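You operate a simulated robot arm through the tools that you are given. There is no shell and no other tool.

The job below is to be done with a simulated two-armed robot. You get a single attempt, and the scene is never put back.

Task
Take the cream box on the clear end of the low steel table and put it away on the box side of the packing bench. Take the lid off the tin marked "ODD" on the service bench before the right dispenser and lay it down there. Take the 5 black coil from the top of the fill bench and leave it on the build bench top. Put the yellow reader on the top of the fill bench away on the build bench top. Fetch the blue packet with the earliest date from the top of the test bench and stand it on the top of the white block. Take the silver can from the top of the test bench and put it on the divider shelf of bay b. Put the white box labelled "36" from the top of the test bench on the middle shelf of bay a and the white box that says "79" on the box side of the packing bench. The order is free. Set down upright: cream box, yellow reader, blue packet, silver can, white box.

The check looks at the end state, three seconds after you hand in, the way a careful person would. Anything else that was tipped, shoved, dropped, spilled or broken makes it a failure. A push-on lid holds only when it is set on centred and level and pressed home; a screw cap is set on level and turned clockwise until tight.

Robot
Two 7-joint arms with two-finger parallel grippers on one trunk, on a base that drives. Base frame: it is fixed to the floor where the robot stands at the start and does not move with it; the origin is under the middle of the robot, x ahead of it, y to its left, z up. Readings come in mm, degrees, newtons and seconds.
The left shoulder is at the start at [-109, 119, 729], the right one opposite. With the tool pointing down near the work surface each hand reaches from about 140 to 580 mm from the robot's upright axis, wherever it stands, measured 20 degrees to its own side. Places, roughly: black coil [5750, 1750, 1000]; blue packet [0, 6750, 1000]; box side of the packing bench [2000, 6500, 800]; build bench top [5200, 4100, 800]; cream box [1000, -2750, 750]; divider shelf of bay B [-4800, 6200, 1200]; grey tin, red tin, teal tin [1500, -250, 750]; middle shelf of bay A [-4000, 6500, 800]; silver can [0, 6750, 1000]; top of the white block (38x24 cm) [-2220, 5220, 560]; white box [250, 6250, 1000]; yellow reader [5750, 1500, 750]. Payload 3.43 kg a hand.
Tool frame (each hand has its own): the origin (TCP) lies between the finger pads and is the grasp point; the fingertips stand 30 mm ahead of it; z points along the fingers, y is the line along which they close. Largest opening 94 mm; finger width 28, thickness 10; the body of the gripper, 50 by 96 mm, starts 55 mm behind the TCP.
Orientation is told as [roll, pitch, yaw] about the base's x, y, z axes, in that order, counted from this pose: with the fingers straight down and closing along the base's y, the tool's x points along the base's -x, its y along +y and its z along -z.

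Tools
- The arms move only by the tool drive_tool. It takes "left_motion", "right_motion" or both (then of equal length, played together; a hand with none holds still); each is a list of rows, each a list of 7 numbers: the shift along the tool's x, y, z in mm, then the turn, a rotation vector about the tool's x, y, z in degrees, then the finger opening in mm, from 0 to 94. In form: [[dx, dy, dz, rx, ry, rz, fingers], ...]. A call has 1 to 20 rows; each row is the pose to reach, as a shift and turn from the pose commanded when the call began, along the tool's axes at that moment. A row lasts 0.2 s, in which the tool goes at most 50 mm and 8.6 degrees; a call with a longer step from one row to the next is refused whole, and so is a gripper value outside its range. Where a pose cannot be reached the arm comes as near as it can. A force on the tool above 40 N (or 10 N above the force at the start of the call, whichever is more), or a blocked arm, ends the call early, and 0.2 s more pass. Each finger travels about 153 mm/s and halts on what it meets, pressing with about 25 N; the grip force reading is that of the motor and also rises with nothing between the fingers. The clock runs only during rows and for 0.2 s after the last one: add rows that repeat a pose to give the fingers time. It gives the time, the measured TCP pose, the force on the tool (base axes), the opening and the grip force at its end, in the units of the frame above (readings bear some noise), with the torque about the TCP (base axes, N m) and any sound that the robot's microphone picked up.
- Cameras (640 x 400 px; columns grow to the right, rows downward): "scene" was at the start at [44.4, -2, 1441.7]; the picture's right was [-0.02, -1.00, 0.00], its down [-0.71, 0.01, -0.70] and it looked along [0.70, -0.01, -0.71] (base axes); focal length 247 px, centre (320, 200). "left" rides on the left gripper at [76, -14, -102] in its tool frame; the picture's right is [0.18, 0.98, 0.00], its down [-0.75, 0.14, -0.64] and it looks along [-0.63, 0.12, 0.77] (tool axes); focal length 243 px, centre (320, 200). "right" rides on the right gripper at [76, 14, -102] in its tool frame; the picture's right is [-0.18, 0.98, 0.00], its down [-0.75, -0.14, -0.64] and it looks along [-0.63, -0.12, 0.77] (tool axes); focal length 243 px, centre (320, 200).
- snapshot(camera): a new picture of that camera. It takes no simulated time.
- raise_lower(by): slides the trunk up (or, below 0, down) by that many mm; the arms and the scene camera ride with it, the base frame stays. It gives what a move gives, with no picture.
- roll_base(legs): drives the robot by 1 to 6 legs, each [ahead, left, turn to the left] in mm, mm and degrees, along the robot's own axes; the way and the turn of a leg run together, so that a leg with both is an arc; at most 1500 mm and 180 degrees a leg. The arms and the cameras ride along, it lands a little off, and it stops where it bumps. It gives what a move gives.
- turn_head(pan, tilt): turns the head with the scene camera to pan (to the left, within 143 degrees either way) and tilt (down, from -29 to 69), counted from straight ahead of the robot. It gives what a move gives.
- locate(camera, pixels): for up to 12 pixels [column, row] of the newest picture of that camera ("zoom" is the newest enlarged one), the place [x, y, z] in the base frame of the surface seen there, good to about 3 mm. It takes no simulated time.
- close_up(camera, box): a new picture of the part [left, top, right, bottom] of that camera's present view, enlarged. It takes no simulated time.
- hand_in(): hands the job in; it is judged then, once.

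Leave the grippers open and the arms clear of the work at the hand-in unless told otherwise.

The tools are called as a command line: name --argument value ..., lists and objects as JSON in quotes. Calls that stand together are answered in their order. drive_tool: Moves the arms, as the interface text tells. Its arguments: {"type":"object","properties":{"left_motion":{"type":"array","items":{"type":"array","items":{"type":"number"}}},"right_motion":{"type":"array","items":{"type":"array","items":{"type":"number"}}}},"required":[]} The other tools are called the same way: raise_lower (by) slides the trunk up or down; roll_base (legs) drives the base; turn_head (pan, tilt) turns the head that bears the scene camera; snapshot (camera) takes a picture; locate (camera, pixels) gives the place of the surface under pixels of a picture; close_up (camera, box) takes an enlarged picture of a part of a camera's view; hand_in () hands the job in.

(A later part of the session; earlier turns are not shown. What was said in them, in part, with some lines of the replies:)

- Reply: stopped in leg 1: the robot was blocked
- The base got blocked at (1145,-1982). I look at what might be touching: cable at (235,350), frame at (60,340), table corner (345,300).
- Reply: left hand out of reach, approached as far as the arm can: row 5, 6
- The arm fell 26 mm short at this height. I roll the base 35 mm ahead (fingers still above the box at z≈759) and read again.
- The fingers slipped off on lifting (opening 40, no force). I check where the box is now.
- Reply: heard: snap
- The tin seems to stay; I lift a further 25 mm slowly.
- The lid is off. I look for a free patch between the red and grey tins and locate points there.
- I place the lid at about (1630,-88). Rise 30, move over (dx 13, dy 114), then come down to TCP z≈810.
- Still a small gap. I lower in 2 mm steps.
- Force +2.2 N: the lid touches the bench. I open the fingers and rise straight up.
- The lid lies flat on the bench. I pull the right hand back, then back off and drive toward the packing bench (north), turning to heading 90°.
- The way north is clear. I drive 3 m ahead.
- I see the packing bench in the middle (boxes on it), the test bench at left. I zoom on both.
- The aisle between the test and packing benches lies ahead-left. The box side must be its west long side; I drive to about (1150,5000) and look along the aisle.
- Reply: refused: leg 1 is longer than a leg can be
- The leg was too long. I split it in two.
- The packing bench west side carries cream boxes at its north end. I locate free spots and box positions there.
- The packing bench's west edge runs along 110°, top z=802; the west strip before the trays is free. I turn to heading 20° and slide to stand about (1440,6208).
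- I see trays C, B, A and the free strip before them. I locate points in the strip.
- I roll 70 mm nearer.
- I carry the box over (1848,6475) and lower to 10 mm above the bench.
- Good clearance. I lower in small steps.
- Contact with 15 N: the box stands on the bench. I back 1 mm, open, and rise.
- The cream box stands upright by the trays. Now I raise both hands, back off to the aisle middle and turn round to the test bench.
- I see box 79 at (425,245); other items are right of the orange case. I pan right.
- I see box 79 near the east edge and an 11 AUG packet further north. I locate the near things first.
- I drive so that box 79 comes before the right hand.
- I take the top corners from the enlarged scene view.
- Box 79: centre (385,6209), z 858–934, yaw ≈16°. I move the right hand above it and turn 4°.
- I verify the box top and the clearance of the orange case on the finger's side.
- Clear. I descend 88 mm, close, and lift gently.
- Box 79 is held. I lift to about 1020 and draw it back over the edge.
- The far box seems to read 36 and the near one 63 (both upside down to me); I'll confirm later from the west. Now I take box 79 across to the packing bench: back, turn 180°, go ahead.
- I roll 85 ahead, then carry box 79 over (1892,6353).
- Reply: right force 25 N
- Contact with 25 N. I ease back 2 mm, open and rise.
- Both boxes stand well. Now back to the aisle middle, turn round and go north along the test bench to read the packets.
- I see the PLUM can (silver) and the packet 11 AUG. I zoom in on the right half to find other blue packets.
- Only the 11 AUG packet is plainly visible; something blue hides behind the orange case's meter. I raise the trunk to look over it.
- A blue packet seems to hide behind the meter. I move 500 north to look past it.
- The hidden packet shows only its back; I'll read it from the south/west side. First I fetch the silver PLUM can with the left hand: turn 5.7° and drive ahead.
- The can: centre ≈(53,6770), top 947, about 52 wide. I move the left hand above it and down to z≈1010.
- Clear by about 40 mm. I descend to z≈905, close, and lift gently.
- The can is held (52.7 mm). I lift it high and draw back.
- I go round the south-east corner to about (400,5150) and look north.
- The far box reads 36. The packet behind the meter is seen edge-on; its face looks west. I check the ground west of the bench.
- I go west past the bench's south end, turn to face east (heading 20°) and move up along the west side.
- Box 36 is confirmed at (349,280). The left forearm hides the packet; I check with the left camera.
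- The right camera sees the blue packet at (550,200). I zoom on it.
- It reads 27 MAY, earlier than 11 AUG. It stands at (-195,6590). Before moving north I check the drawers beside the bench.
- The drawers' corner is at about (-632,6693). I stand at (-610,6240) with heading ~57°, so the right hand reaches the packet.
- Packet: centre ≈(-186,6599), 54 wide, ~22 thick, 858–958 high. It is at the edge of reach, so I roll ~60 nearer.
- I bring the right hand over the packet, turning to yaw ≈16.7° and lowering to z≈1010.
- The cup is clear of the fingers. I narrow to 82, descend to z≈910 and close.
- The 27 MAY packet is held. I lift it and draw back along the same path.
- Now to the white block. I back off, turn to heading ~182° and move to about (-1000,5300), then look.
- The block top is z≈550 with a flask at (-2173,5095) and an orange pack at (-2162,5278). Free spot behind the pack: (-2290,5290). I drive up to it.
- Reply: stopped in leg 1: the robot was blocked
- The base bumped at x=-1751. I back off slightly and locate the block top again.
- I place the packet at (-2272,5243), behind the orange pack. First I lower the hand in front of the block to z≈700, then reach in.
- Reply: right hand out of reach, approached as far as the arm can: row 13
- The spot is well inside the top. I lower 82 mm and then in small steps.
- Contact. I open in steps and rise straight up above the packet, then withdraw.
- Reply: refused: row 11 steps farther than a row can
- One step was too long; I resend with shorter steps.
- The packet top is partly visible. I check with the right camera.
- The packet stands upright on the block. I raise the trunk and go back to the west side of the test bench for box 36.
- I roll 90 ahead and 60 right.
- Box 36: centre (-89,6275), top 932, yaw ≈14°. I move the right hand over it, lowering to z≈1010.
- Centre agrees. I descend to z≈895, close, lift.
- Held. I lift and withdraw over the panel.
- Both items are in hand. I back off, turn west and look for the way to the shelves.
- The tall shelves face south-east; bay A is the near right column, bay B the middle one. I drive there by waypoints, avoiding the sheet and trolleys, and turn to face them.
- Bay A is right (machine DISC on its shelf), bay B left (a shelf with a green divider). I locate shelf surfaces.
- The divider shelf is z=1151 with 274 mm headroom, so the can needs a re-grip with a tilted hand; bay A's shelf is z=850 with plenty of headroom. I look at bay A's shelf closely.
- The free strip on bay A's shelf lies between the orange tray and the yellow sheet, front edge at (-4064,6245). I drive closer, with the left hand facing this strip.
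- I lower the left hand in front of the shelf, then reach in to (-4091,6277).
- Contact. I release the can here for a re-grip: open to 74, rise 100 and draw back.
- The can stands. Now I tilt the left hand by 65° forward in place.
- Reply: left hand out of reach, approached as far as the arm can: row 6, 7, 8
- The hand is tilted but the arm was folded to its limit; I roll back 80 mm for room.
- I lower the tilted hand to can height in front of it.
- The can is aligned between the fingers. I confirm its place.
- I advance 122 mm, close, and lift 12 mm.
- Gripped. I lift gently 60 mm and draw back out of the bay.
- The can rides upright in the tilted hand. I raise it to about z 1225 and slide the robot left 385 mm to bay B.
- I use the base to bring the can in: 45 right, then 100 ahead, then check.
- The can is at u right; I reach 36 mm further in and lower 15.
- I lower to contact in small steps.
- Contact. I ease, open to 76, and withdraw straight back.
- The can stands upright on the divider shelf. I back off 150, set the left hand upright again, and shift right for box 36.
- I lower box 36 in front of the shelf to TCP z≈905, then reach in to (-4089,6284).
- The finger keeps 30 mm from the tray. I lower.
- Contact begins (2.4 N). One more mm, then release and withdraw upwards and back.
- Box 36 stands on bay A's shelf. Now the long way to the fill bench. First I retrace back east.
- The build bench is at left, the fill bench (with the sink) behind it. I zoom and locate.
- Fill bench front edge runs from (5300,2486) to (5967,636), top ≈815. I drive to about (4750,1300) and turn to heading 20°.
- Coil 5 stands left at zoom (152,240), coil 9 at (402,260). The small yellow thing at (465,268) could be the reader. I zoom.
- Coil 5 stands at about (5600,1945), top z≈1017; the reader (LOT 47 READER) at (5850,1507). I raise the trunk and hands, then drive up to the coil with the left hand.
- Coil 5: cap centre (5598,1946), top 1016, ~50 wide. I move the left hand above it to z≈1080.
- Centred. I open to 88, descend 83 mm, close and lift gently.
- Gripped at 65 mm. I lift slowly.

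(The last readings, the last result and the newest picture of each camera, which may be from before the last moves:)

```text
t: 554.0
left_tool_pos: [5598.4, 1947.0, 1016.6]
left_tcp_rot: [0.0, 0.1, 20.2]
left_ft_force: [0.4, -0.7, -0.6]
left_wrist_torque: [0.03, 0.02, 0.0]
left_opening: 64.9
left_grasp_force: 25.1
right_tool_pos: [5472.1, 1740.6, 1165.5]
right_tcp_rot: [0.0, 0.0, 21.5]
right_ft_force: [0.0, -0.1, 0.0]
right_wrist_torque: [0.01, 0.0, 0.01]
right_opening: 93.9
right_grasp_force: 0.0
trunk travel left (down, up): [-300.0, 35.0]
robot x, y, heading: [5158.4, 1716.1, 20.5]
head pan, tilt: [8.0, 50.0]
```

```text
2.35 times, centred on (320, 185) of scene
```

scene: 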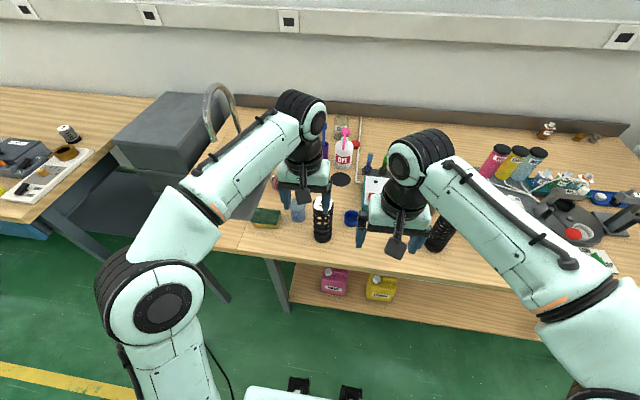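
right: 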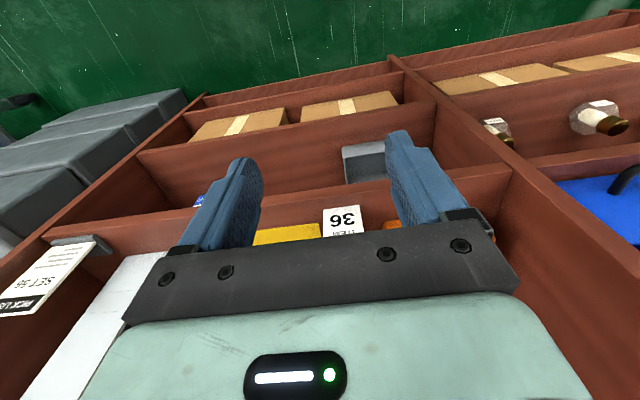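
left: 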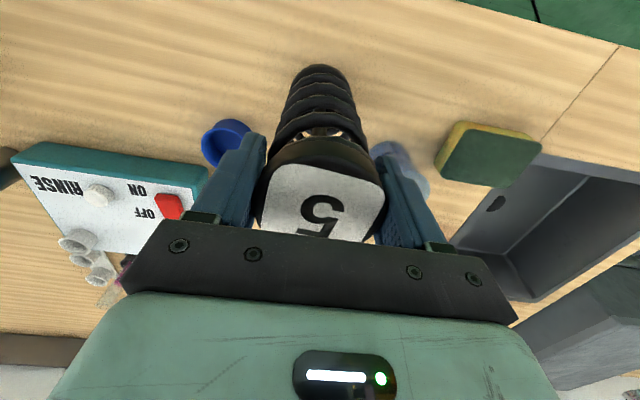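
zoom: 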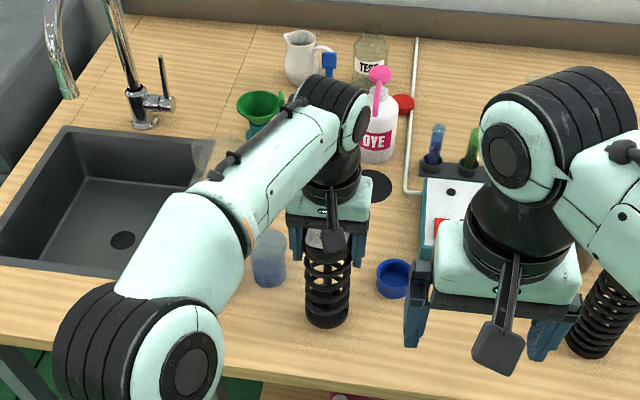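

Held. I lift to ~1060, draw back toward the robot, then up to ~1190.

drive_tool --left_motion '[[0, 0, -20, 0, 0, 0, 0], [0, 0, -45, 0, 0, 0, 0], [30, 0, -70, 0, 0, 0, 0], [65, 0, -85, 0, 0, 0, 0], [100, 0, -105, 0, 0, 0, 0], [130, 0, -130, 0, 0, 0, 0], [140, 10, -165, 0, 0, 0, 0], [140, 20, -190, 0, 0, 0, 0]]'

snapshot --camera "scene"

```text
t: 555.8
left_tool_pos: [5459.3, 1916.1, 1204.8]
left_tcp_rot: [0.0, -0.1, 20.1]
left_ft_force: [0.4, -0.1, -1.2]
left_wrist_torque: [0.02, 0.0, -0.02]
left_opening: 65.2
left_grasp_force: 25.3
right_tool_pos: [5472.2, 1739.0, 1166.0]
right_tcp_rot: [-0.1, -0.1, 21.4]
right_ft_force: [0.2, 0.6, -0.2]
right_wrist_torque: [0.0, 0.02, 0.05]
right_opening: 93.9
right_grasp_force: 0.1
trunk travel left (down, up): [-300.0, 35.0]
robot x, y, heading: [5163.7, 1712.6, 20.8]
head pan, tilt: [8.0, 50.0]
```

```text
taken
```

scene: 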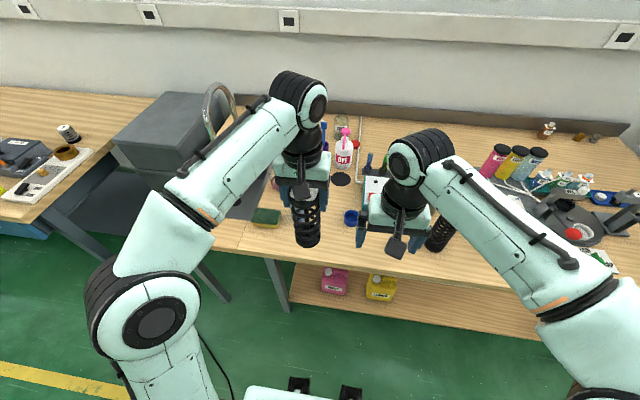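

I raise the coil a bit more and shift the robot right 344 and ahead 104 for the reader.

drive_tool --left_motion '[[20, 20, -30, 0, 0, 0, 0], [30, 40, -60, 0, 0, 0, 0]]'

roll_base --legs '[[0, -344, 0], [95, 0, 0]]'

turn_head --pan -8 --tilt 50

snapshot --camera "scene"

snapshot --camera "right"

```text
t: 556.4
left_tool_pos: [5417.5, 1941.9, 1264.7]
left_tcp_rot: [0.0, 0.2, 20.2]
left_ft_force: [-0.3, 0.2, -1.4]
left_wrist_torque: [-0.01, -0.01, -0.02]
left_opening: 64.9
left_grasp_force: 24.6
right_tool_pos: [5472.3, 1739.4, 1166.5]
right_tcp_rot: [-0.1, 0.0, 21.5]
right_ft_force: [1.4, 0.3, 0.2]
right_wrist_torque: [0.0, 0.0, 0.01]
right_opening: 93.9
right_grasp_force: 0.0
trunk travel left (down, up): [-300.0, 35.0]
robot x, y, heading: [5161.2, 1712.7, 20.7]
head pan, tilt: [8.0, 50.0]
```

```text
t: 560.7
left_tool_pos: [5624.6, 1646.2, 1263.8]
left_tcp_rot: [-0.1, 0.1, 20.1]
left_ft_force: [-0.3, 0.5, -1.9]
left_wrist_torque: [0.0, 0.03, 0.01]
left_opening: 65.0
left_grasp_force: 24.6
right_tool_pos: [5677.5, 1443.6, 1164.8]
right_tcp_rot: [0.0, -0.1, 21.4]
right_ft_force: [-0.5, -0.9, -0.2]
right_wrist_torque: [-0.03, 0.01, -0.01]
right_opening: 94.2
right_grasp_force: 0.0
trunk travel left (down, up): [-300.0, 35.0]
robot x, y, heading: [5366.5, 1419.3, 20.5]
head pan, tilt: [8.0, 50.0]
```

```text
t: 561.5
left_tool_pos: [5623.0, 1646.9, 1264.2]
left_tcp_rot: [0.0, 0.0, 20.1]
left_ft_force: [0.2, -0.1, -1.2]
left_wrist_torque: [-0.01, 0.0, 0.01]
left_opening: 64.8
left_grasp_force: 24.6
right_tool_pos: [5676.6, 1443.6, 1166.1]
right_tcp_rot: [0.0, -0.1, 21.3]
right_ft_force: [-0.1, 0.5, 0.3]
right_wrist_torque: [0.02, -0.02, 0.02]
right_opening: 94.0
right_grasp_force: 0.1
trunk travel left (down, up): [-300.0, 35.0]
robot x, y, heading: [5366.2, 1417.8, 20.5]
head pan, tilt: [-8.0, 50.0]
```

```text
taken
```

scene: 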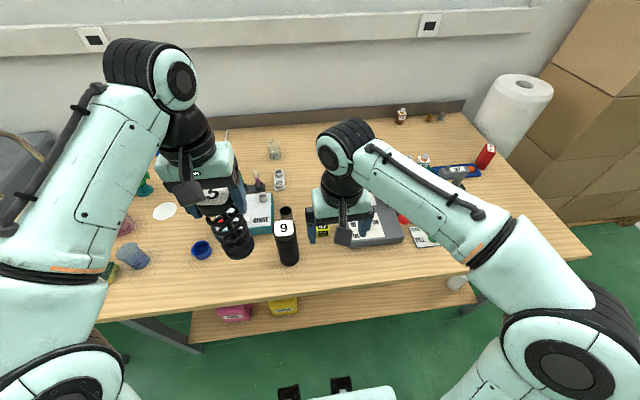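

```text
taken
```

right: 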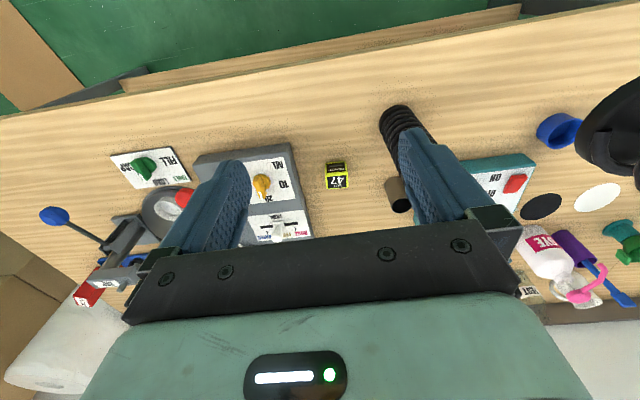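

close_up --camera "right" --box '[270, 110, 430, 225]'

```text
3.48 times, centred on (350, 168) of right
```

zoom: 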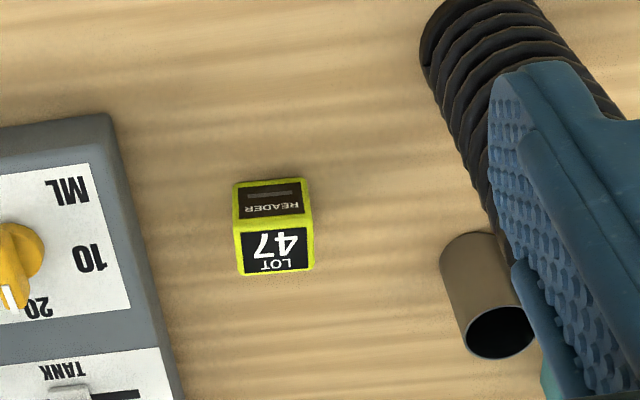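

locate --camera "zoom" --pixels '[[237, 228], [311, 222], [313, 268], [241, 273], [275, 248], [236, 185], [305, 182], [110, 125], [175, 380], [470, 240], [430, 60], [505, 330]]'

```text
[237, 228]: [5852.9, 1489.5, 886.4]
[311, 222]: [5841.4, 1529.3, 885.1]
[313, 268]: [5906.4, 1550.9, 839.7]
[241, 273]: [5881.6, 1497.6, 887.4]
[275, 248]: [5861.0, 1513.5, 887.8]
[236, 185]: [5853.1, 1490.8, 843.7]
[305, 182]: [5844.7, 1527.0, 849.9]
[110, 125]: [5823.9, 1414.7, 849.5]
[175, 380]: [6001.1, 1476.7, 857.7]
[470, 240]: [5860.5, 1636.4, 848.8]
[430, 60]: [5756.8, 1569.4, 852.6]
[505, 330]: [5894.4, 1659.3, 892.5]
```

Reader: centre ≈(5862,1512), top 887, ~41 wide. I bring the right hand over it, lowering to z≈960.

drive_tool --right_motion '[[-32.9, -0.6, 34, 0, 0, 0.9, 80], [-65.7, -1.3, 68, 0, 0, 1.8, 74], [-98.6, -1.9, 103, 0, 0, 2.7, 74], [-131.5, -2.5, 137, 0, 0, 3.6, 74], [-164.3, -3.2, 172, 0, 0, 4.5, 74], [-197.2, -3.8, 206, 0, 0, 5.4, 74]]'

snapshot --camera "right"

```text
t: 562.9
left_tool_pos: [5624.7, 1646.7, 1263.1]
left_tcp_rot: [0.0, 0.1, 20.1]
left_ft_force: [-0.3, -0.3, -1.6]
left_wrist_torque: [0.0, -0.03, 0.02]
left_opening: 65.0
left_grasp_force: 24.9
right_tool_pos: [5864.8, 1514.1, 959.6]
right_tcp_rot: [0.0, -0.1, 15.9]
right_ft_force: [-0.3, -0.1, 0.2]
right_wrist_torque: [0.0, -0.01, -0.03]
right_opening: 74.1
right_grasp_force: 0.1
trunk travel left (down, up): [-300.0, 35.0]
robot x, y, heading: [5366.1, 1415.6, 20.3]
head pan, tilt: [-8.0, 50.0]
```

```text
taken
```

right: 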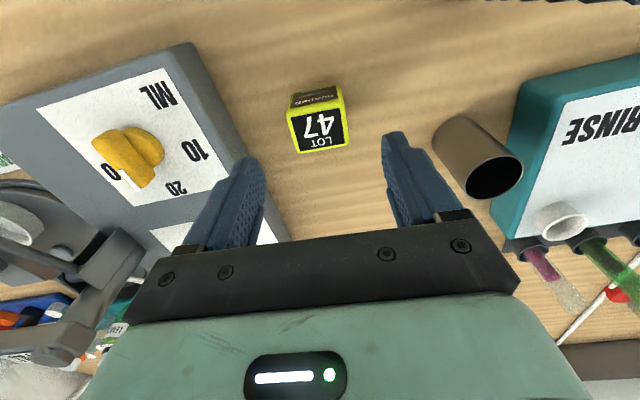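

locate --camera "right" --pixels '[[290, 115], [343, 103], [347, 145], [298, 152], [320, 128], [130, 250], [100, 240], [180, 240], [240, 150], [470, 160], [150, 150], [75, 330]]'

```text
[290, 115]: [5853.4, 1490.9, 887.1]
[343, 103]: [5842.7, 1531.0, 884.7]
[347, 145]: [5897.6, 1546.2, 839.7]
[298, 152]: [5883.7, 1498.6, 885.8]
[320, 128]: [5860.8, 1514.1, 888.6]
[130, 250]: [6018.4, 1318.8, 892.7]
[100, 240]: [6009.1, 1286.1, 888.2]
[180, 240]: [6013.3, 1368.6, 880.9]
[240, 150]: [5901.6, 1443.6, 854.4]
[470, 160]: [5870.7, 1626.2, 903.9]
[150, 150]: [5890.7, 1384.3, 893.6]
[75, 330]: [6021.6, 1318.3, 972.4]
```

Centred. I descend 84, close, lift.

drive_tool --right_motion '[[0, 0, 40, 0, 0, 0, 74], [0, 0, 75, 0, 0, 0, 74], [0, 0, 84, 0, 0, 0, 74], [0, 0, 84, 0, 0, 0, 50], [0, 0, 84, 0, 0, 0, 25], [0, 0, 84, 0, 0, 0, 0], [0, 0, 84, 0, 0, 0, 0], [0, 0, 84, 0, 0, 0, 0], [0, 0, 80, 0, 0, 0, 0], [0, 0, 74, 0, 0, 0, 0]]'

snapshot --camera "right"

```text
t: 565.1
left_tool_pos: [5624.4, 1647.1, 1263.4]
left_tcp_rot: [0.1, 0.0, 20.0]
left_ft_force: [-0.8, -0.6, -2.3]
left_wrist_torque: [-0.03, 0.01, -0.01]
left_opening: 64.9
left_grasp_force: 24.9
right_tool_pos: [5863.4, 1510.4, 883.7]
right_tcp_rot: [0.0, -0.1, 15.9]
right_ft_force: [-0.1, 0.1, -0.9]
right_wrist_torque: [0.02, 0.03, 0.0]
right_opening: 48.1
right_grasp_force: 25.3
trunk travel left (down, up): [-300.0, 35.0]
robot x, y, heading: [5365.5, 1417.0, 20.3]
head pan, tilt: [-8.0, 50.0]
```

```text
taken
```

right: 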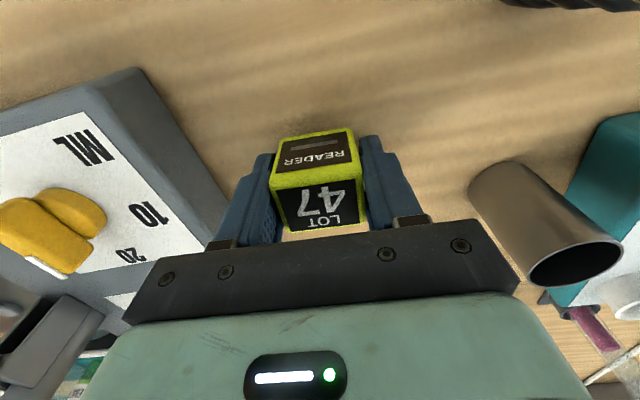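

The reader is held. I lift and draw back.

drive_tool --right_motion '[[0, 0, -20, 0, 0, 0, 0], [0, 0, -50, 0, 0, 0, 0], [0, 0, -85, 0, 0, 0, 0], [32, 0, -115, 0, 0, -1, 0], [64, 0, -145, 0, 0, -2, 0], [96, 0, -175, 0, 0, -3, 0], [128, 0, -205, 0, 0, -4, 0], [160, 0, -235, 0, 0, -5, 0], [190, 0, -260, 0, 0, -5, 0]]'

roll_base --legs '[[-550, 0, 0]]'

turn_head --pan 60 --tilt 25

snapshot --camera "scene"

```text
t: 567.1
left_tool_pos: [5623.6, 1647.6, 1265.1]
left_tcp_rot: [0.0, -0.1, 20.1]
left_ft_force: [0.4, -0.1, -0.8]
left_wrist_torque: [-0.01, -0.02, 0.0]
left_opening: 64.9
left_grasp_force: 24.6
right_tool_pos: [5682.2, 1460.5, 1146.1]
right_tcp_rot: [-0.1, -0.1, 20.9]
right_ft_force: [-0.6, -0.2, -0.7]
right_wrist_torque: [0.01, -0.01, 0.0]
right_opening: 47.6
right_grasp_force: 25.5
trunk travel left (down, up): [-300.0, 35.0]
robot x, y, heading: [5370.0, 1417.3, 20.4]
head pan, tilt: [-8.0, 50.0]
```

```text
t: 570.2
left_tool_pos: [5107.9, 1456.1, 1264.0]
left_tcp_rot: [0.1, 0.1, 21.1]
left_ft_force: [0.4, -0.1, -2.1]
left_wrist_torque: [0.0, -0.02, 0.0]
left_opening: 64.8
left_grasp_force: 24.7
right_tool_pos: [5171.9, 1271.8, 1146.3]
right_tcp_rot: [0.0, -0.1, 21.9]
right_ft_force: [0.6, 0.5, -0.9]
right_wrist_torque: [0.01, 0.03, 0.0]
right_opening: 47.7
right_grasp_force: 25.1
trunk travel left (down, up): [-300.0, 35.0]
robot x, y, heading: [4857.0, 1220.7, 21.4]
head pan, tilt: [-8.0, 50.0]
```

```text
t: 571.6
left_tool_pos: [5107.9, 1456.0, 1264.1]
left_tcp_rot: [-0.1, 0.2, 21.1]
left_ft_force: [1.0, -0.6, -1.4]
left_wrist_torque: [0.01, 0.0, -0.01]
left_opening: 64.6
left_grasp_force: 25.0
right_tool_pos: [5171.4, 1271.1, 1146.2]
right_tcp_rot: [0.0, -0.1, 21.8]
right_ft_force: [-0.4, -0.3, -0.6]
right_wrist_torque: [-0.03, -0.01, -0.02]
right_opening: 47.8
right_grasp_force: 25.1
trunk travel left (down, up): [-300.0, 35.0]
robot x, y, heading: [4850.0, 1224.5, 21.4]
head pan, tilt: [60.0, 25.0]
```

```text
taken
```

scene: 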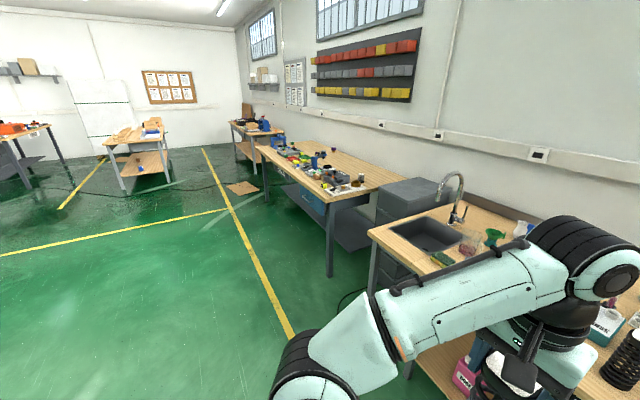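

I drive north to stand before the build bench.

roll_base --legs '[[79, 1232, 0], [79, 1232, 0]]'

turn_head --pan 0 --tilt 25

snapshot --camera "scene"

close_up --camera "scene" --box '[120, 120, 520, 300]'

```text
t: 593.5
left_tool_pos: [4324.4, 3834.2, 1264.3]
left_tcp_rot: [0.0, 0.1, 22.5]
left_ft_force: [0.3, -0.2, -2.2]
left_wrist_torque: [-0.01, 0.0, -0.02]
left_opening: 64.1
left_grasp_force: 24.2
right_tool_pos: [4392.2, 3651.6, 1146.0]
right_tcp_rot: [-0.1, -0.1, 23.3]
right_ft_force: [0.7, 0.4, -0.7]
right_wrist_torque: [0.01, 0.01, -0.01]
right_opening: 47.8
right_grasp_force: 25.1
trunk travel left (down, up): [-300.0, 35.0]
robot x, y, heading: [4073.6, 3596.2, 22.7]
head pan, tilt: [60.0, 25.0]
```

```text
t: 594.8
left_tool_pos: [4325.0, 3833.9, 1264.4]
left_tcp_rot: [-0.1, 0.1, 22.5]
left_ft_force: [0.1, -0.1, -3.1]
left_wrist_torque: [0.0, 0.0, -0.03]
left_opening: 64.2
left_grasp_force: 25.7
right_tool_pos: [4391.6, 3651.9, 1146.1]
right_tcp_rot: [0.0, 0.0, 23.3]
right_ft_force: [0.3, 0.1, 0.0]
right_wrist_torque: [0.0, 0.0, -0.01]
right_opening: 48.0
right_grasp_force: 24.9
trunk travel left (down, up): [-300.0, 35.0]
robot x, y, heading: [4074.4, 3596.5, 22.6]
head pan, tilt: [0.0, 25.0]
```

```text
taken
```

scene: 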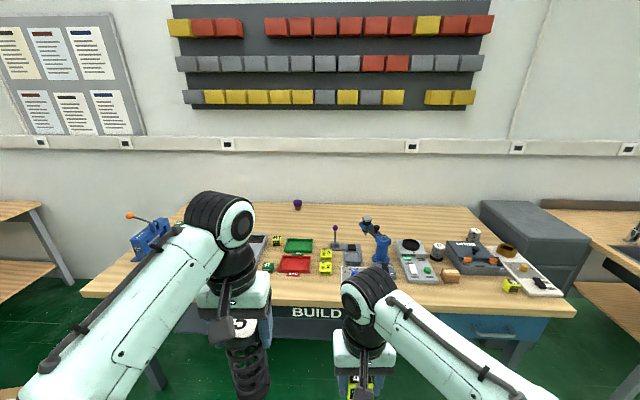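

```text
1.60 times, centred on (320, 210) of scene
```

zoom: 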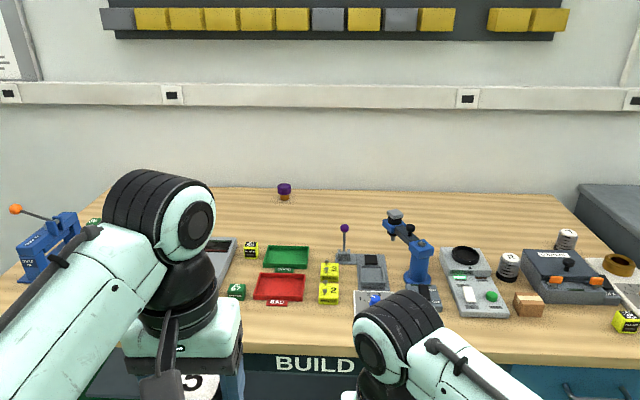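

I locate the front strip and free areas on the build bench.

locate --camera "zoom" --pixels '[[280, 305], [280, 340], [330, 305], [330, 335], [480, 325], [480, 350], [250, 290], [560, 330], [400, 300], [530, 300], [300, 225], [450, 235]]'

close_up --camera "scene" --box '[240, 220, 400, 310]'

```text
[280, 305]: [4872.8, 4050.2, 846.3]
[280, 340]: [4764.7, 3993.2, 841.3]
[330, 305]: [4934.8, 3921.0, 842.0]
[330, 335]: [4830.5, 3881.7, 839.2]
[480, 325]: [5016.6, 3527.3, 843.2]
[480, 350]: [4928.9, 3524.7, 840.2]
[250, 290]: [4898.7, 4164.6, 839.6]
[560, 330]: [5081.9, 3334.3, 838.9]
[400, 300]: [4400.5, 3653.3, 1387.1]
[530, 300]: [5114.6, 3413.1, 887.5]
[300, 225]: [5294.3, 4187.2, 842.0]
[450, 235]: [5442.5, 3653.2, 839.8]
```

```text
4.00 times, centred on (320, 265) of scene
```

zoom: 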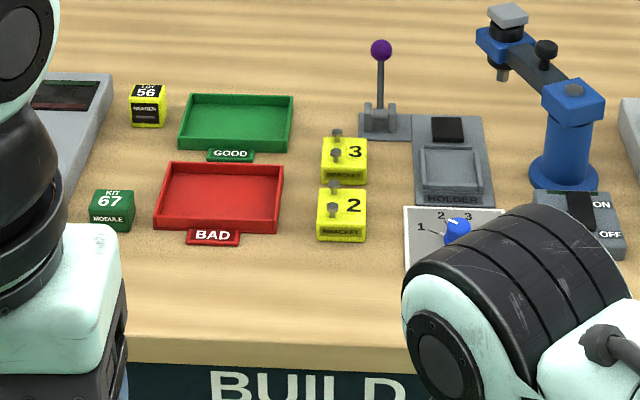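

Bench top z=840 with a ~120 mm free strip along the front. I plan reader → (4853,3888), coil → (4790,4046), and drive up.

roll_base --legs '[[0, 69, 0], [390, 0, 0]]'

turn_head --pan 0 --tilt 50

snapshot --camera "scene"

snapshot --camera "right"

snapshot --camera "left"

```text
t: 598.1
left_tool_pos: [4658.4, 4048.7, 1263.4]
left_tcp_rot: [0.1, 0.1, 22.6]
left_ft_force: [0.9, -1.4, -0.7]
left_wrist_torque: [0.04, 0.0, 0.01]
left_opening: 64.1
left_grasp_force: 25.0
right_tool_pos: [4728.4, 3866.8, 1145.6]
right_tcp_rot: [0.0, 0.0, 23.5]
right_ft_force: [-1.2, -0.8, -0.3]
right_wrist_torque: [0.03, 0.04, -0.01]
right_opening: 47.7
right_grasp_force: 24.9
trunk travel left (down, up): [-300.0, 35.0]
robot x, y, heading: [4412.2, 3807.9, 23.0]
head pan, tilt: [0.0, 25.0]
```

```text
t: 599.0
left_tool_pos: [4659.5, 4049.1, 1264.6]
left_tcp_rot: [-0.1, 0.1, 22.5]
left_ft_force: [0.0, 0.7, -1.2]
left_wrist_torque: [-0.03, -0.04, 0.03]
left_opening: 64.3
left_grasp_force: 25.0
right_tool_pos: [4726.3, 3867.3, 1145.7]
right_tcp_rot: [0.0, -0.1, 23.5]
right_ft_force: [-0.1, 1.1, -1.5]
right_wrist_torque: [-0.05, -0.01, -0.03]
right_opening: 47.8
right_grasp_force: 24.8
trunk travel left (down, up): [-300.0, 35.0]
robot x, y, heading: [4409.4, 3807.8, 22.8]
head pan, tilt: [0.0, 50.0]
```

```text
taken
```

scene: 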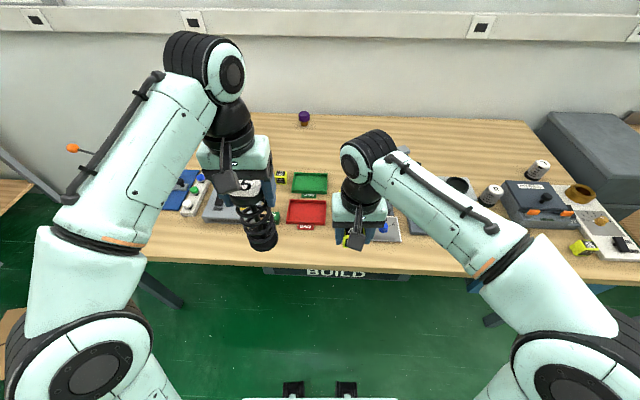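

```text
taken
```

right: 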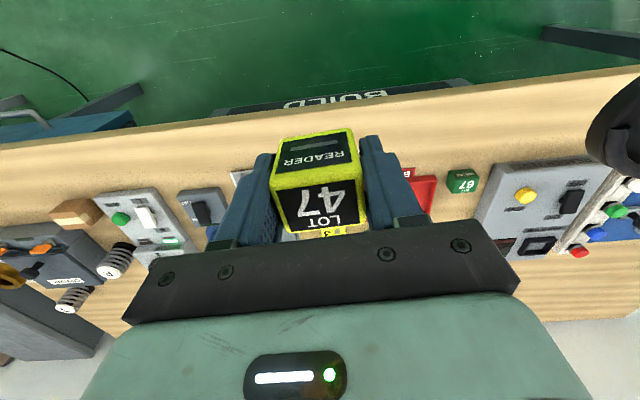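

```text
taken
```

left: 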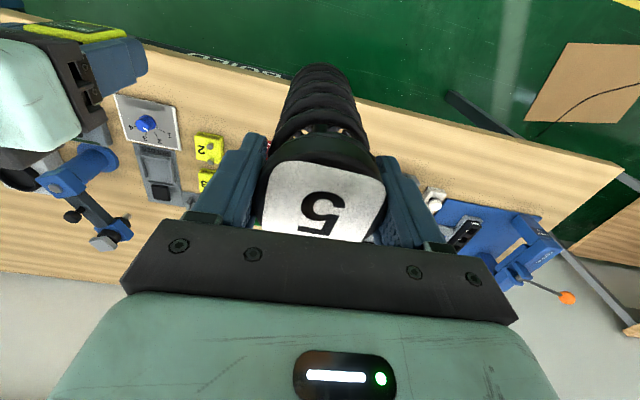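

Now I locate the front edge and the items behind the strip in the scene view.

close_up --camera "scene" --box '[230, 180, 430, 300]'

locate --camera "scene" --pixels '[[306, 228], [306, 260], [330, 265], [400, 240], [380, 243], [390, 262], [335, 225], [290, 215], [330, 240], [306, 240], [420, 265]]'

```text
3.20 times, centred on (330, 240) of scene
```

zoom: 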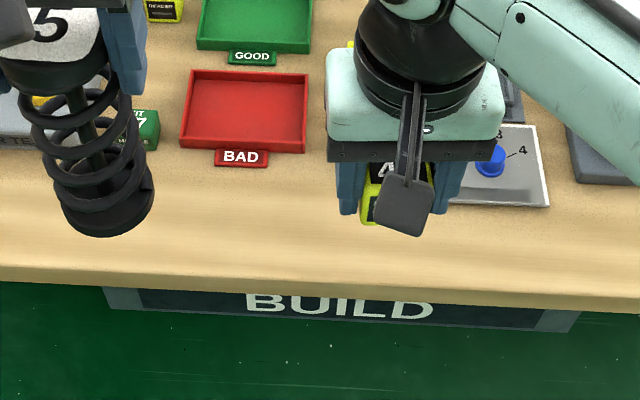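

```text
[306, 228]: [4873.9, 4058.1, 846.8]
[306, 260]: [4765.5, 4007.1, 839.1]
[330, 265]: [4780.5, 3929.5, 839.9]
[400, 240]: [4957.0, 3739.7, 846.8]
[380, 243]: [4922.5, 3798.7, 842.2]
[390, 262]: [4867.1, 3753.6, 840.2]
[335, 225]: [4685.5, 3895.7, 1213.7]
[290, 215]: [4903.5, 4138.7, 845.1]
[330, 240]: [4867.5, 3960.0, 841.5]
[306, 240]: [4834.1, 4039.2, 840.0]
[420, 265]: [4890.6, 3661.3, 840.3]
```

I lower the reader with the right hand to just above (4850,3890).

drive_tool --right_motion '[[-15, -4, 40, 0, 0, 0, 0], [-30, -8, 80, 0, 0, 0, 0], [-50, -12, 120, 0, 0, 0, 0], [-70, -16, 160, 0, 0, 0, 0], [-95, -22, 195, 0, 0, 0, 0], [-122, -28, 225, 0, 0, 0, 0], [-122, -28, 250, 0, 0, 0, 0], [-122, -28, 260, 0, 0, 0, 0]]'

snapshot --camera "right"

close_up --camera "scene" --box '[230, 180, 430, 300]'

```text
t: 600.8
left_tool_pos: [4658.6, 4048.8, 1265.1]
left_tcp_rot: [0.0, 0.1, 22.6]
left_ft_force: [-0.9, -0.3, -1.2]
left_wrist_torque: [0.03, -0.02, -0.03]
left_opening: 64.4
left_grasp_force: 24.9
right_tool_pos: [4848.0, 3889.1, 883.6]
right_tcp_rot: [-0.1, -0.1, 23.5]
right_ft_force: [-0.5, 0.1, -0.7]
right_wrist_torque: [0.03, 0.0, -0.01]
right_opening: 47.7
right_grasp_force: 25.0
trunk travel left (down, up): [-300.0, 35.0]
robot x, y, heading: [4413.7, 3807.3, 23.3]
head pan, tilt: [0.0, 50.0]
```

```text
taken
```

right: 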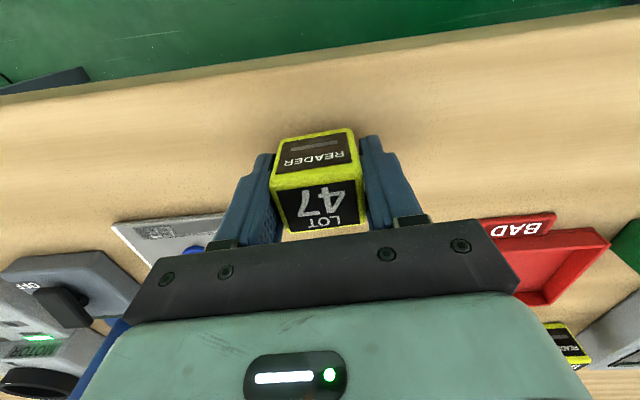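

```text
3.20 times, centred on (330, 240) of scene
```

zoom: 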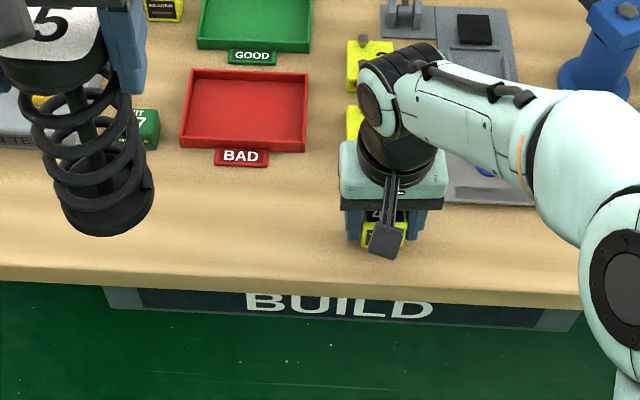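

drive_tool --right_motion '[[0, 0, 3, 0, 0, 0, 0], [0, 0, 6, 0, 0, 0, 0], [0, 0, 6, 0, 0, 0, 0]]'

drive_tool --right_motion '[[0, 0, 1, 0, 0, 0, 0], [0, 0, 2, 0, 0, 0, 0], [0, 0, 2, 0, 0, 0, 0]]'

drive_tool --right_motion '[[0, 0, 1, 0, 0, 0, 0], [0, 0, 2, 0, 0, 0, 0], [0, 0, 2, 0, 0, 0, 0]]'

```text
t: 601.6
left_tool_pos: [4658.7, 4049.0, 1264.4]
left_tcp_rot: [-0.1, 0.2, 22.5]
left_ft_force: [-0.5, 0.1, -1.4]
left_wrist_torque: [0.02, 0.01, -0.01]
left_opening: 64.6
left_grasp_force: 24.9
right_tool_pos: [4848.8, 3889.8, 878.9]
right_tcp_rot: [0.0, -0.1, 23.6]
right_ft_force: [0.9, 0.8, -0.8]
right_wrist_torque: [-0.01, 0.0, -0.01]
right_opening: 48.0
right_grasp_force: 24.5
trunk travel left (down, up): [-300.0, 35.0]
robot x, y, heading: [4408.4, 3808.2, 23.0]
head pan, tilt: [0.0, 50.0]
```

```text
t: 602.4
left_tool_pos: [4659.7, 4048.8, 1264.5]
left_tcp_rot: [0.0, 0.1, 22.7]
left_ft_force: [-0.3, 0.5, -1.0]
left_wrist_torque: [0.04, 0.01, 0.0]
left_opening: 64.1
left_grasp_force: 24.8
right_tool_pos: [4851.1, 3890.2, 877.1]
right_tcp_rot: [0.0, -0.1, 23.5]
right_ft_force: [-0.6, -0.9, -1.7]
right_wrist_torque: [0.02, 0.0, 0.03]
right_opening: 48.2
right_grasp_force: 25.2
trunk travel left (down, up): [-300.0, 35.0]
robot x, y, heading: [4412.8, 3815.6, 23.2]
head pan, tilt: [0.0, 50.0]
```

```text
t: 603.2
left_tool_pos: [4659.5, 4048.8, 1264.6]
left_tcp_rot: [0.0, 0.1, 22.7]
left_ft_force: [0.3, -0.8, -1.6]
left_wrist_torque: [0.0, -0.02, -0.03]
left_opening: 64.2
left_grasp_force: 25.3
right_tool_pos: [4850.9, 3890.2, 874.4]
right_tcp_rot: [0.0, -0.2, 23.6]
right_ft_force: [0.0, -0.9, -1.3]
right_wrist_torque: [0.01, -0.02, -0.01]
right_opening: 48.0
right_grasp_force: 24.9
trunk travel left (down, up): [-300.0, 35.0]
robot x, y, heading: [4413.4, 3811.4, 22.9]
head pan, tilt: [0.0, 50.0]
```

drive_tool --right_motion '[[0, 0, 1, 0, 0, 0, 0], [0, 0, 2, 0, 0, 0, 0], [0, 0, 2, 0, 0, 0, 0]]'

drive_tool --right_motion '[[0, 0, 1, 0, 0, 0, 0], [0, 0, 2, 0, 0, 0, 0], [0, 0, 2, 0, 0, 0, 0]]'

```text
t: 604.0
left_tool_pos: [4659.1, 4049.1, 1264.2]
left_tcp_rot: [0.0, 0.1, 22.6]
left_ft_force: [0.7, 0.3, -2.0]
left_wrist_torque: [0.06, 0.0, 0.01]
left_opening: 64.3
left_grasp_force: 25.1
right_tool_pos: [4851.1, 3890.6, 873.5]
right_tcp_rot: [0.0, 0.0, 23.5]
right_ft_force: [-0.1, 0.7, -1.2]
right_wrist_torque: [0.02, 0.03, 0.0]
right_opening: 48.1
right_grasp_force: 24.9
trunk travel left (down, up): [-300.0, 35.0]
robot x, y, heading: [4414.4, 3812.6, 22.8]
head pan, tilt: [0.0, 50.0]
```

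```text
t: 604.8
left_tool_pos: [4658.0, 4050.2, 1264.9]
left_tcp_rot: [0.0, 0.1, 22.6]
left_ft_force: [0.5, 0.3, -1.5]
left_wrist_torque: [0.02, 0.03, 0.0]
left_opening: 64.3
left_grasp_force: 24.9
right_tool_pos: [4849.8, 3889.6, 873.9]
right_tcp_rot: [0.0, -0.1, 23.5]
right_ft_force: [0.5, 0.8, 1.5]
right_wrist_torque: [0.06, -0.03, 0.01]
right_opening: 47.9
right_grasp_force: 24.4
trunk travel left (down, up): [-300.0, 35.0]
robot x, y, heading: [4414.5, 3806.2, 22.8]
head pan, tilt: [0.0, 50.0]
```

Contact begins. One more mm, release to 68, and rise.

drive_tool --right_motion '[[0, 0, 1, 0, 0, 0, 0], [0, 0, 1, 0, 0, 0, 50], [0, 0, 0.5, 0, 0, 0, 58], [0, 0, 0, 0, 0, 0, 70], [0, 0, 0, 0, 0, 0, 70], [0, 0, -25, 0, 0, 0, 70], [0, 0, -60, 0, 0, 0, 70], [20, 5, -95, 0, 0, 0, 70], [45, 10, -130, 0, 0, 0, 70], [75, 15, -165, 0, 0, 0, 70], [105, 15, -200, 0, 0, 0, 70], [130, 0, -235, 0, 0, 0, 70]]'

close_up --camera "scene" --box '[230, 180, 430, 300]'

snapshot --camera "right"

```text
t: 607.4
left_tool_pos: [4658.5, 4048.2, 1263.7]
left_tcp_rot: [-0.1, -0.1, 22.6]
left_ft_force: [-1.0, 0.3, -1.8]
left_wrist_torque: [0.03, 0.02, 0.02]
left_opening: 64.3
left_grasp_force: 24.9
right_tool_pos: [4730.3, 3834.0, 1107.5]
right_tcp_rot: [0.0, 0.0, 23.5]
right_ft_force: [0.2, -1.0, 0.1]
right_wrist_torque: [0.01, 0.01, 0.01]
right_opening: 69.8
right_grasp_force: 0.0
trunk travel left (down, up): [-300.0, 35.0]
robot x, y, heading: [4413.0, 3811.4, 22.8]
head pan, tilt: [0.0, 50.0]
```

```text
3.20 times, centred on (330, 240) of scene
```

zoom: 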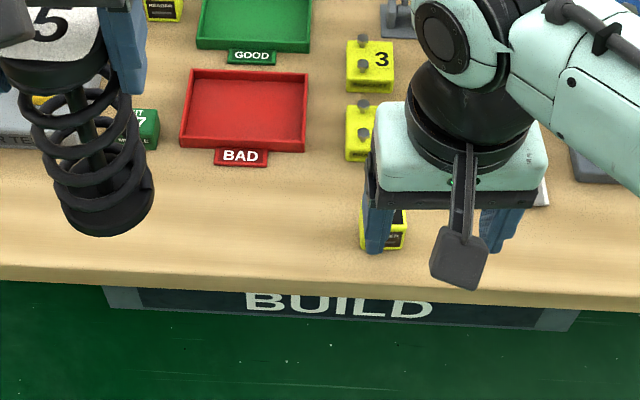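

```text
taken
```

right: 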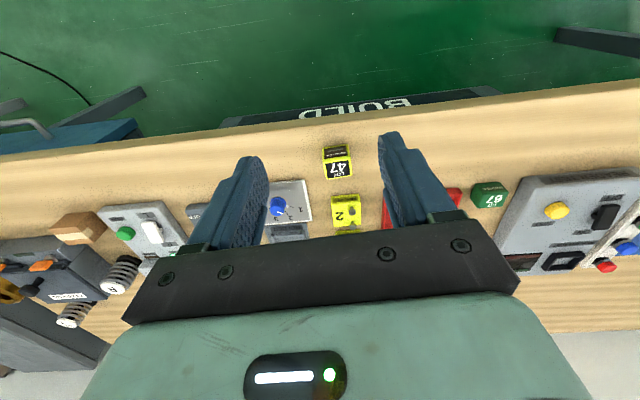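

The reader stands upright. Now the coil: lower with the left hand over (4790,4046).

drive_tool --left_motion '[[-10, -7, 40, 0, 0, 0, 0], [-25, -15, 80, 0, 0, 0, 0], [-45, -23, 120, 0, 0, 0, 0], [-70, -32, 155, 0, 0, 0, 0], [-95, -42, 190, 0, 0, 0, 0], [-120.4, -52.8, 220, 0, 0, 0, 0], [-120.4, -52.8, 245, 0, 0, 0, 0], [-120.4, -52.8, 254, 0, 0, 0, 0]]'

close_up --camera "scene" --box '[200, 130, 420, 300]'

snapshot --camera "left"

```text
t: 609.2
left_tool_pos: [4789.2, 4045.0, 1010.2]
left_tcp_rot: [0.0, 0.0, 22.7]
left_ft_force: [0.8, 0.0, -1.6]
left_wrist_torque: [-0.03, -0.05, 0.01]
left_opening: 64.3
left_grasp_force: 25.1
right_tool_pos: [4732.1, 3834.3, 1106.4]
right_tcp_rot: [0.1, -0.2, 23.6]
right_ft_force: [-0.1, 0.7, 0.4]
right_wrist_torque: [0.01, 0.01, -0.03]
right_opening: 69.9
right_grasp_force: 0.0
trunk travel left (down, up): [-300.0, 35.0]
robot x, y, heading: [4411.2, 3811.6, 23.0]
head pan, tilt: [0.0, 50.0]
```

```text
2.35 times, centred on (310, 215) of scene
```

zoom: 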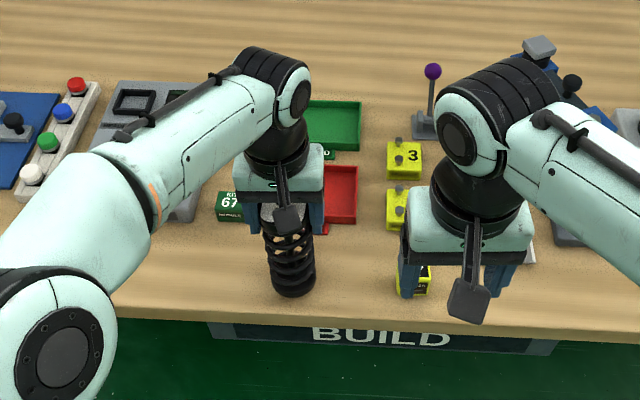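

```text
taken
```

left: 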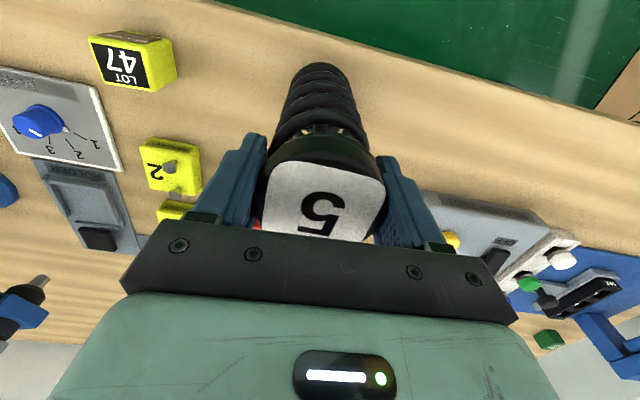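

Good. I lower in steps to contact.

drive_tool --left_motion '[[0, 0, 4, 0, 0, 0, 0], [0, 0, 8, 0, 0, 0, 0], [0, 0, 9, 0, 0, 0, 0]]'

drive_tool --left_motion '[[0, 0, 1, 0, 0, 0, 0], [0, 0, 2, 0, 0, 0, 0], [0, 0, 2, 0, 0, 0, 0]]'

drive_tool --left_motion '[[0, 0, 1, 0, 0, 0, 0], [0, 0, 2, 0, 0, 0, 0], [0, 0, 2, 0, 0, 0, 0]]'

```text
t: 610.0
left_tool_pos: [4789.7, 4047.0, 1000.2]
left_tcp_rot: [0.0, 0.2, 22.6]
left_ft_force: [0.1, -0.6, -1.4]
left_wrist_torque: [0.03, 0.0, -0.01]
left_opening: 64.4
left_grasp_force: 24.9
right_tool_pos: [4732.5, 3836.3, 1107.3]
right_tcp_rot: [0.0, -0.1, 23.5]
right_ft_force: [-0.3, 0.5, 0.3]
right_wrist_torque: [0.0, -0.02, -0.01]
right_opening: 69.7
right_grasp_force: 0.0
trunk travel left (down, up): [-300.0, 35.0]
robot x, y, heading: [4415.3, 3807.2, 23.1]
head pan, tilt: [0.0, 50.0]
```

```text
t: 610.8
left_tool_pos: [4789.5, 4048.1, 998.8]
left_tcp_rot: [0.1, 0.1, 22.6]
left_ft_force: [-0.5, -0.3, -0.6]
left_wrist_torque: [0.01, 0.0, -0.02]
left_opening: 64.0
left_grasp_force: 24.3
right_tool_pos: [4732.5, 3833.8, 1106.5]
right_tcp_rot: [0.0, 0.0, 23.5]
right_ft_force: [-0.2, 0.1, -0.2]
right_wrist_torque: [-0.01, 0.0, 0.0]
right_opening: 70.0
right_grasp_force: 0.0
trunk travel left (down, up): [-300.0, 35.0]
robot x, y, heading: [4412.0, 3807.2, 23.2]
head pan, tilt: [0.0, 50.0]
```

```text
t: 611.6
left_tool_pos: [4790.4, 4046.9, 997.5]
left_tcp_rot: [0.0, 0.2, 22.6]
left_ft_force: [0.0, -0.1, -2.4]
left_wrist_torque: [0.0, -0.02, -0.01]
left_opening: 64.1
left_grasp_force: 25.1
right_tool_pos: [4731.2, 3836.0, 1106.9]
right_tcp_rot: [0.0, -0.1, 23.4]
right_ft_force: [0.5, 0.2, -0.5]
right_wrist_torque: [0.0, -0.03, 0.03]
right_opening: 70.2
right_grasp_force: 0.0
trunk travel left (down, up): [-300.0, 35.0]
robot x, y, heading: [4416.9, 3807.3, 23.1]
head pan, tilt: [0.0, 50.0]
```

drive_tool --left_motion '[[0, 0, 1, 0, 0, 0, 0], [0, 0, 2, 0, 0, 0, 0], [0, 0, 2, 0, 0, 0, 0]]'

drive_tool --left_motion '[[0, 0, 1, 0, 0, 0, 0], [0, 0, 2, 0, 0, 0, 0], [0, 0, 2, 0, 0, 0, 0]]'

```text
t: 612.4
left_tool_pos: [4789.3, 4046.7, 995.6]
left_tcp_rot: [0.0, -0.1, 22.6]
left_ft_force: [-0.1, 0.2, 4.1]
left_wrist_torque: [0.07, 0.07, -0.02]
left_opening: 64.1
left_grasp_force: 25.2
right_tool_pos: [4731.8, 3833.9, 1107.9]
right_tcp_rot: [0.0, -0.1, 23.4]
right_ft_force: [-0.1, -0.5, 0.3]
right_wrist_torque: [-0.01, 0.03, 0.01]
right_opening: 70.1
right_grasp_force: 0.0
trunk travel left (down, up): [-300.0, 35.0]
robot x, y, heading: [4415.7, 3812.3, 23.2]
head pan, tilt: [0.0, 50.0]
```

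```text
t: 613.2
left_tool_pos: [4789.1, 4045.7, 995.0]
left_tcp_rot: [-0.1, -0.2, 22.6]
left_ft_force: [3.9, 3.4, 21.1]
left_wrist_torque: [0.22, -0.15, -0.07]
left_opening: 64.5
left_grasp_force: 25.1
right_tool_pos: [4731.6, 3834.0, 1108.0]
right_tcp_rot: [0.0, -0.2, 23.5]
right_ft_force: [-0.8, 0.5, -0.5]
right_wrist_torque: [0.01, 0.02, -0.03]
right_opening: 70.1
right_grasp_force: 0.1
trunk travel left (down, up): [-300.0, 35.0]
robot x, y, heading: [4413.8, 3809.3, 23.0]
head pan, tilt: [0.0, 50.0]
```

Firm contact (21 N). I ease back 2 mm, release slowly, and rise.

drive_tool --left_motion '[[0, 0, -1.5, 0, 0, 0, 0], [0, 0, -1.5, 0, 0, 0, 0], [0, 0, -1.5, 0, 0, 0, 66], [0, 0, -1.5, 0, 0, 0, 74], [0, 0, -1.5, 0, 0, 0, 88], [0, 0, -1.5, 0, 0, 0, 88], [0, 0, -25, 0, 0, 0, 88], [0, 0, -55, 0, 0, 0, 88], [10, 0, -90, 0, 0, 0, 88], [40, 5, -120, 0, 0, 0, 88], [75, 10, -150, 0, 0, 0, 88], [105, 20, -180, 0, 0, 0, 88]]'

snapshot --camera "scene"

snapshot --camera "left"

```text
t: 615.8
left_tool_pos: [4687.6, 4027.2, 1173.0]
left_tcp_rot: [0.1, 0.1, 22.7]
left_ft_force: [-0.8, -0.1, 0.4]
left_wrist_torque: [-0.01, 0.0, 0.04]
left_opening: 88.0
left_grasp_force: 0.1
right_tool_pos: [4731.2, 3835.1, 1107.4]
right_tcp_rot: [-0.1, -0.1, 23.6]
right_ft_force: [-0.2, -1.1, 0.3]
right_wrist_torque: [-0.01, -0.03, 0.0]
right_opening: 70.1
right_grasp_force: 0.0
trunk travel left (down, up): [-300.0, 35.0]
robot x, y, heading: [4415.3, 3813.0, 23.0]
head pan, tilt: [0.0, 50.0]
```

```text
taken
```

scene: 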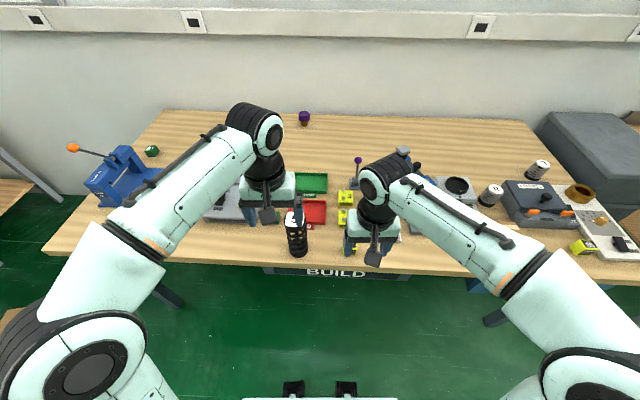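

```text
taken
```

left: 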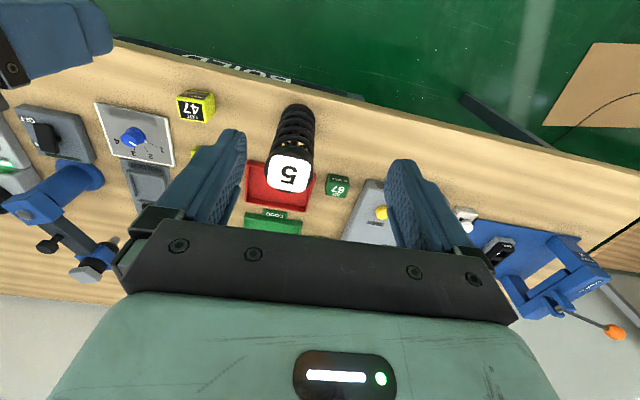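

Coil 5 and the reader stand on the build bench. I back away 500 mm with open grippers and take a last look.

roll_base --legs '[[-500, 0, 0]]'

drive_tool --left_motion '[[0, 0, 0, 0, 0, 0, 94], [0, 0, 0, 0, 0, 0, 94]]' --right_motion '[[0, 0, 0, 0, 0, 0, 94], [0, 0, 0, 0, 0, 0, 94]]'

turn_head --pan 0 --tilt 25

close_up --camera "scene" --box '[120, 160, 440, 320]'

```text
t: 618.8
left_tool_pos: [4220.8, 3828.8, 1171.4]
left_tcp_rot: [0.1, 0.0, 21.9]
left_ft_force: [0.0, -0.8, 0.2]
left_wrist_torque: [0.0, -0.01, 0.04]
left_opening: 88.0
left_grasp_force: 0.1
right_tool_pos: [4260.8, 3634.1, 1106.3]
right_tcp_rot: [0.1, -0.1, 22.7]
right_ft_force: [-0.4, -0.2, -0.3]
right_wrist_torque: [0.0, 0.02, -0.01]
right_opening: 70.1
right_grasp_force: 0.1
trunk travel left (down, up): [-300.0, 35.0]
robot x, y, heading: [3937.8, 3614.6, 22.0]
head pan, tilt: [0.0, 50.0]
```

```text
t: 619.4
left_tool_pos: [4219.9, 3827.7, 1172.9]
left_tcp_rot: [0.0, 0.1, 21.9]
left_ft_force: [-0.5, -0.2, 0.5]
left_wrist_torque: [-0.02, 0.01, 0.0]
left_opening: 94.2
left_grasp_force: 0.0
right_tool_pos: [4260.3, 3634.5, 1106.1]
right_tcp_rot: [0.0, -0.2, 22.7]
right_ft_force: [-0.2, -0.3, 0.3]
right_wrist_torque: [-0.01, 0.04, 0.03]
right_opening: 93.9
right_grasp_force: 0.1
trunk travel left (down, up): [-300.0, 35.0]
robot x, y, heading: [3938.9, 3611.2, 22.2]
head pan, tilt: [0.0, 50.0]
```

```text
t: 620.3
left_tool_pos: [4219.5, 3827.9, 1171.8]
left_tcp_rot: [0.0, 0.1, 21.9]
left_ft_force: [-0.7, 0.7, 1.1]
left_wrist_torque: [-0.01, 0.05, -0.01]
left_opening: 94.0
left_grasp_force: 0.0
right_tool_pos: [4260.4, 3634.9, 1106.2]
right_tcp_rot: [0.0, -0.1, 22.6]
right_ft_force: [-0.2, -0.9, 0.4]
right_wrist_torque: [-0.02, -0.01, 0.01]
right_opening: 94.0
right_grasp_force: 0.0
trunk travel left (down, up): [-300.0, 35.0]
robot x, y, heading: [3942.1, 3616.3, 22.2]
head pan, tilt: [0.0, 25.0]
```

```text
2.00 times, centred on (280, 240) of scene
```

zoom: 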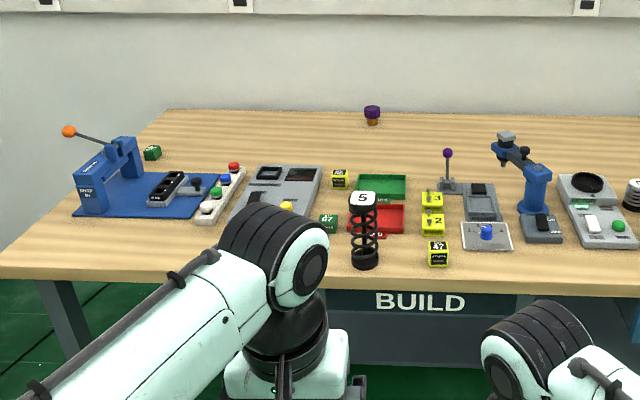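

The coil and the reader stand upright on the build bench. Both grippers are open and the arms are clear, so all the jobs are done and I hand in.

hand_in

```text
The job is handed in.
```

I've done every job on the list and handed in; the check result hasn't come back. I looked at each item with a camera after placing it, and both grippers were open and clear at the end.

| Item | Where it is now |
|---|---|
| Cream box (CEDAR 4 / PEACH 4) | Upright on the box side of the packing bench, in front of tray C |
| Lid of the grey tin marked "ODD" | Flat on the service bench, between the "ODD" and "NEW" tins |
| Black coil 5 | Standing on the build bench, in front of the red BAD tray |
| Yellow reader (LOT 47) | Upright on the build bench, next to the coil |
| Blue packet dated 27 MAY | Upright on the white block, behind the orange pack |
| Silver can (PLUM) | Upright on the divider shelf of bay B, right of the green divider |
| White box 36 | Upright on the bay A shelf at z = 850, between the orange tray and the yellow sheet |
| White box 79 | Upright on the packing bench, next to the cream box |

A few points that could matter to the check:

- **Packet date:** I found two blue packets on the test bench, 27 MAY and 11 AUG. No year is printed, so I took 27 MAY as the earlier.
- **Bay A shelf:** I took "middle shelf" to be the one at z = 850, the closest to the 800 you gave.
- **Bumps:** The base was stopped twice, once by the steel table and once by the white block. At the steel table nothing looked disturbed; I measured the block again and it hadn't moved noticeably.
- **Cream box:** It slipped out of the grip on the first lift and turned a few degrees on the steel table. It stayed upright and the second lift held.
- **Can re-grip:** I set the can down on bay A's shelf to re-grip it at a tilt, because bay B's shelf has little headroom.
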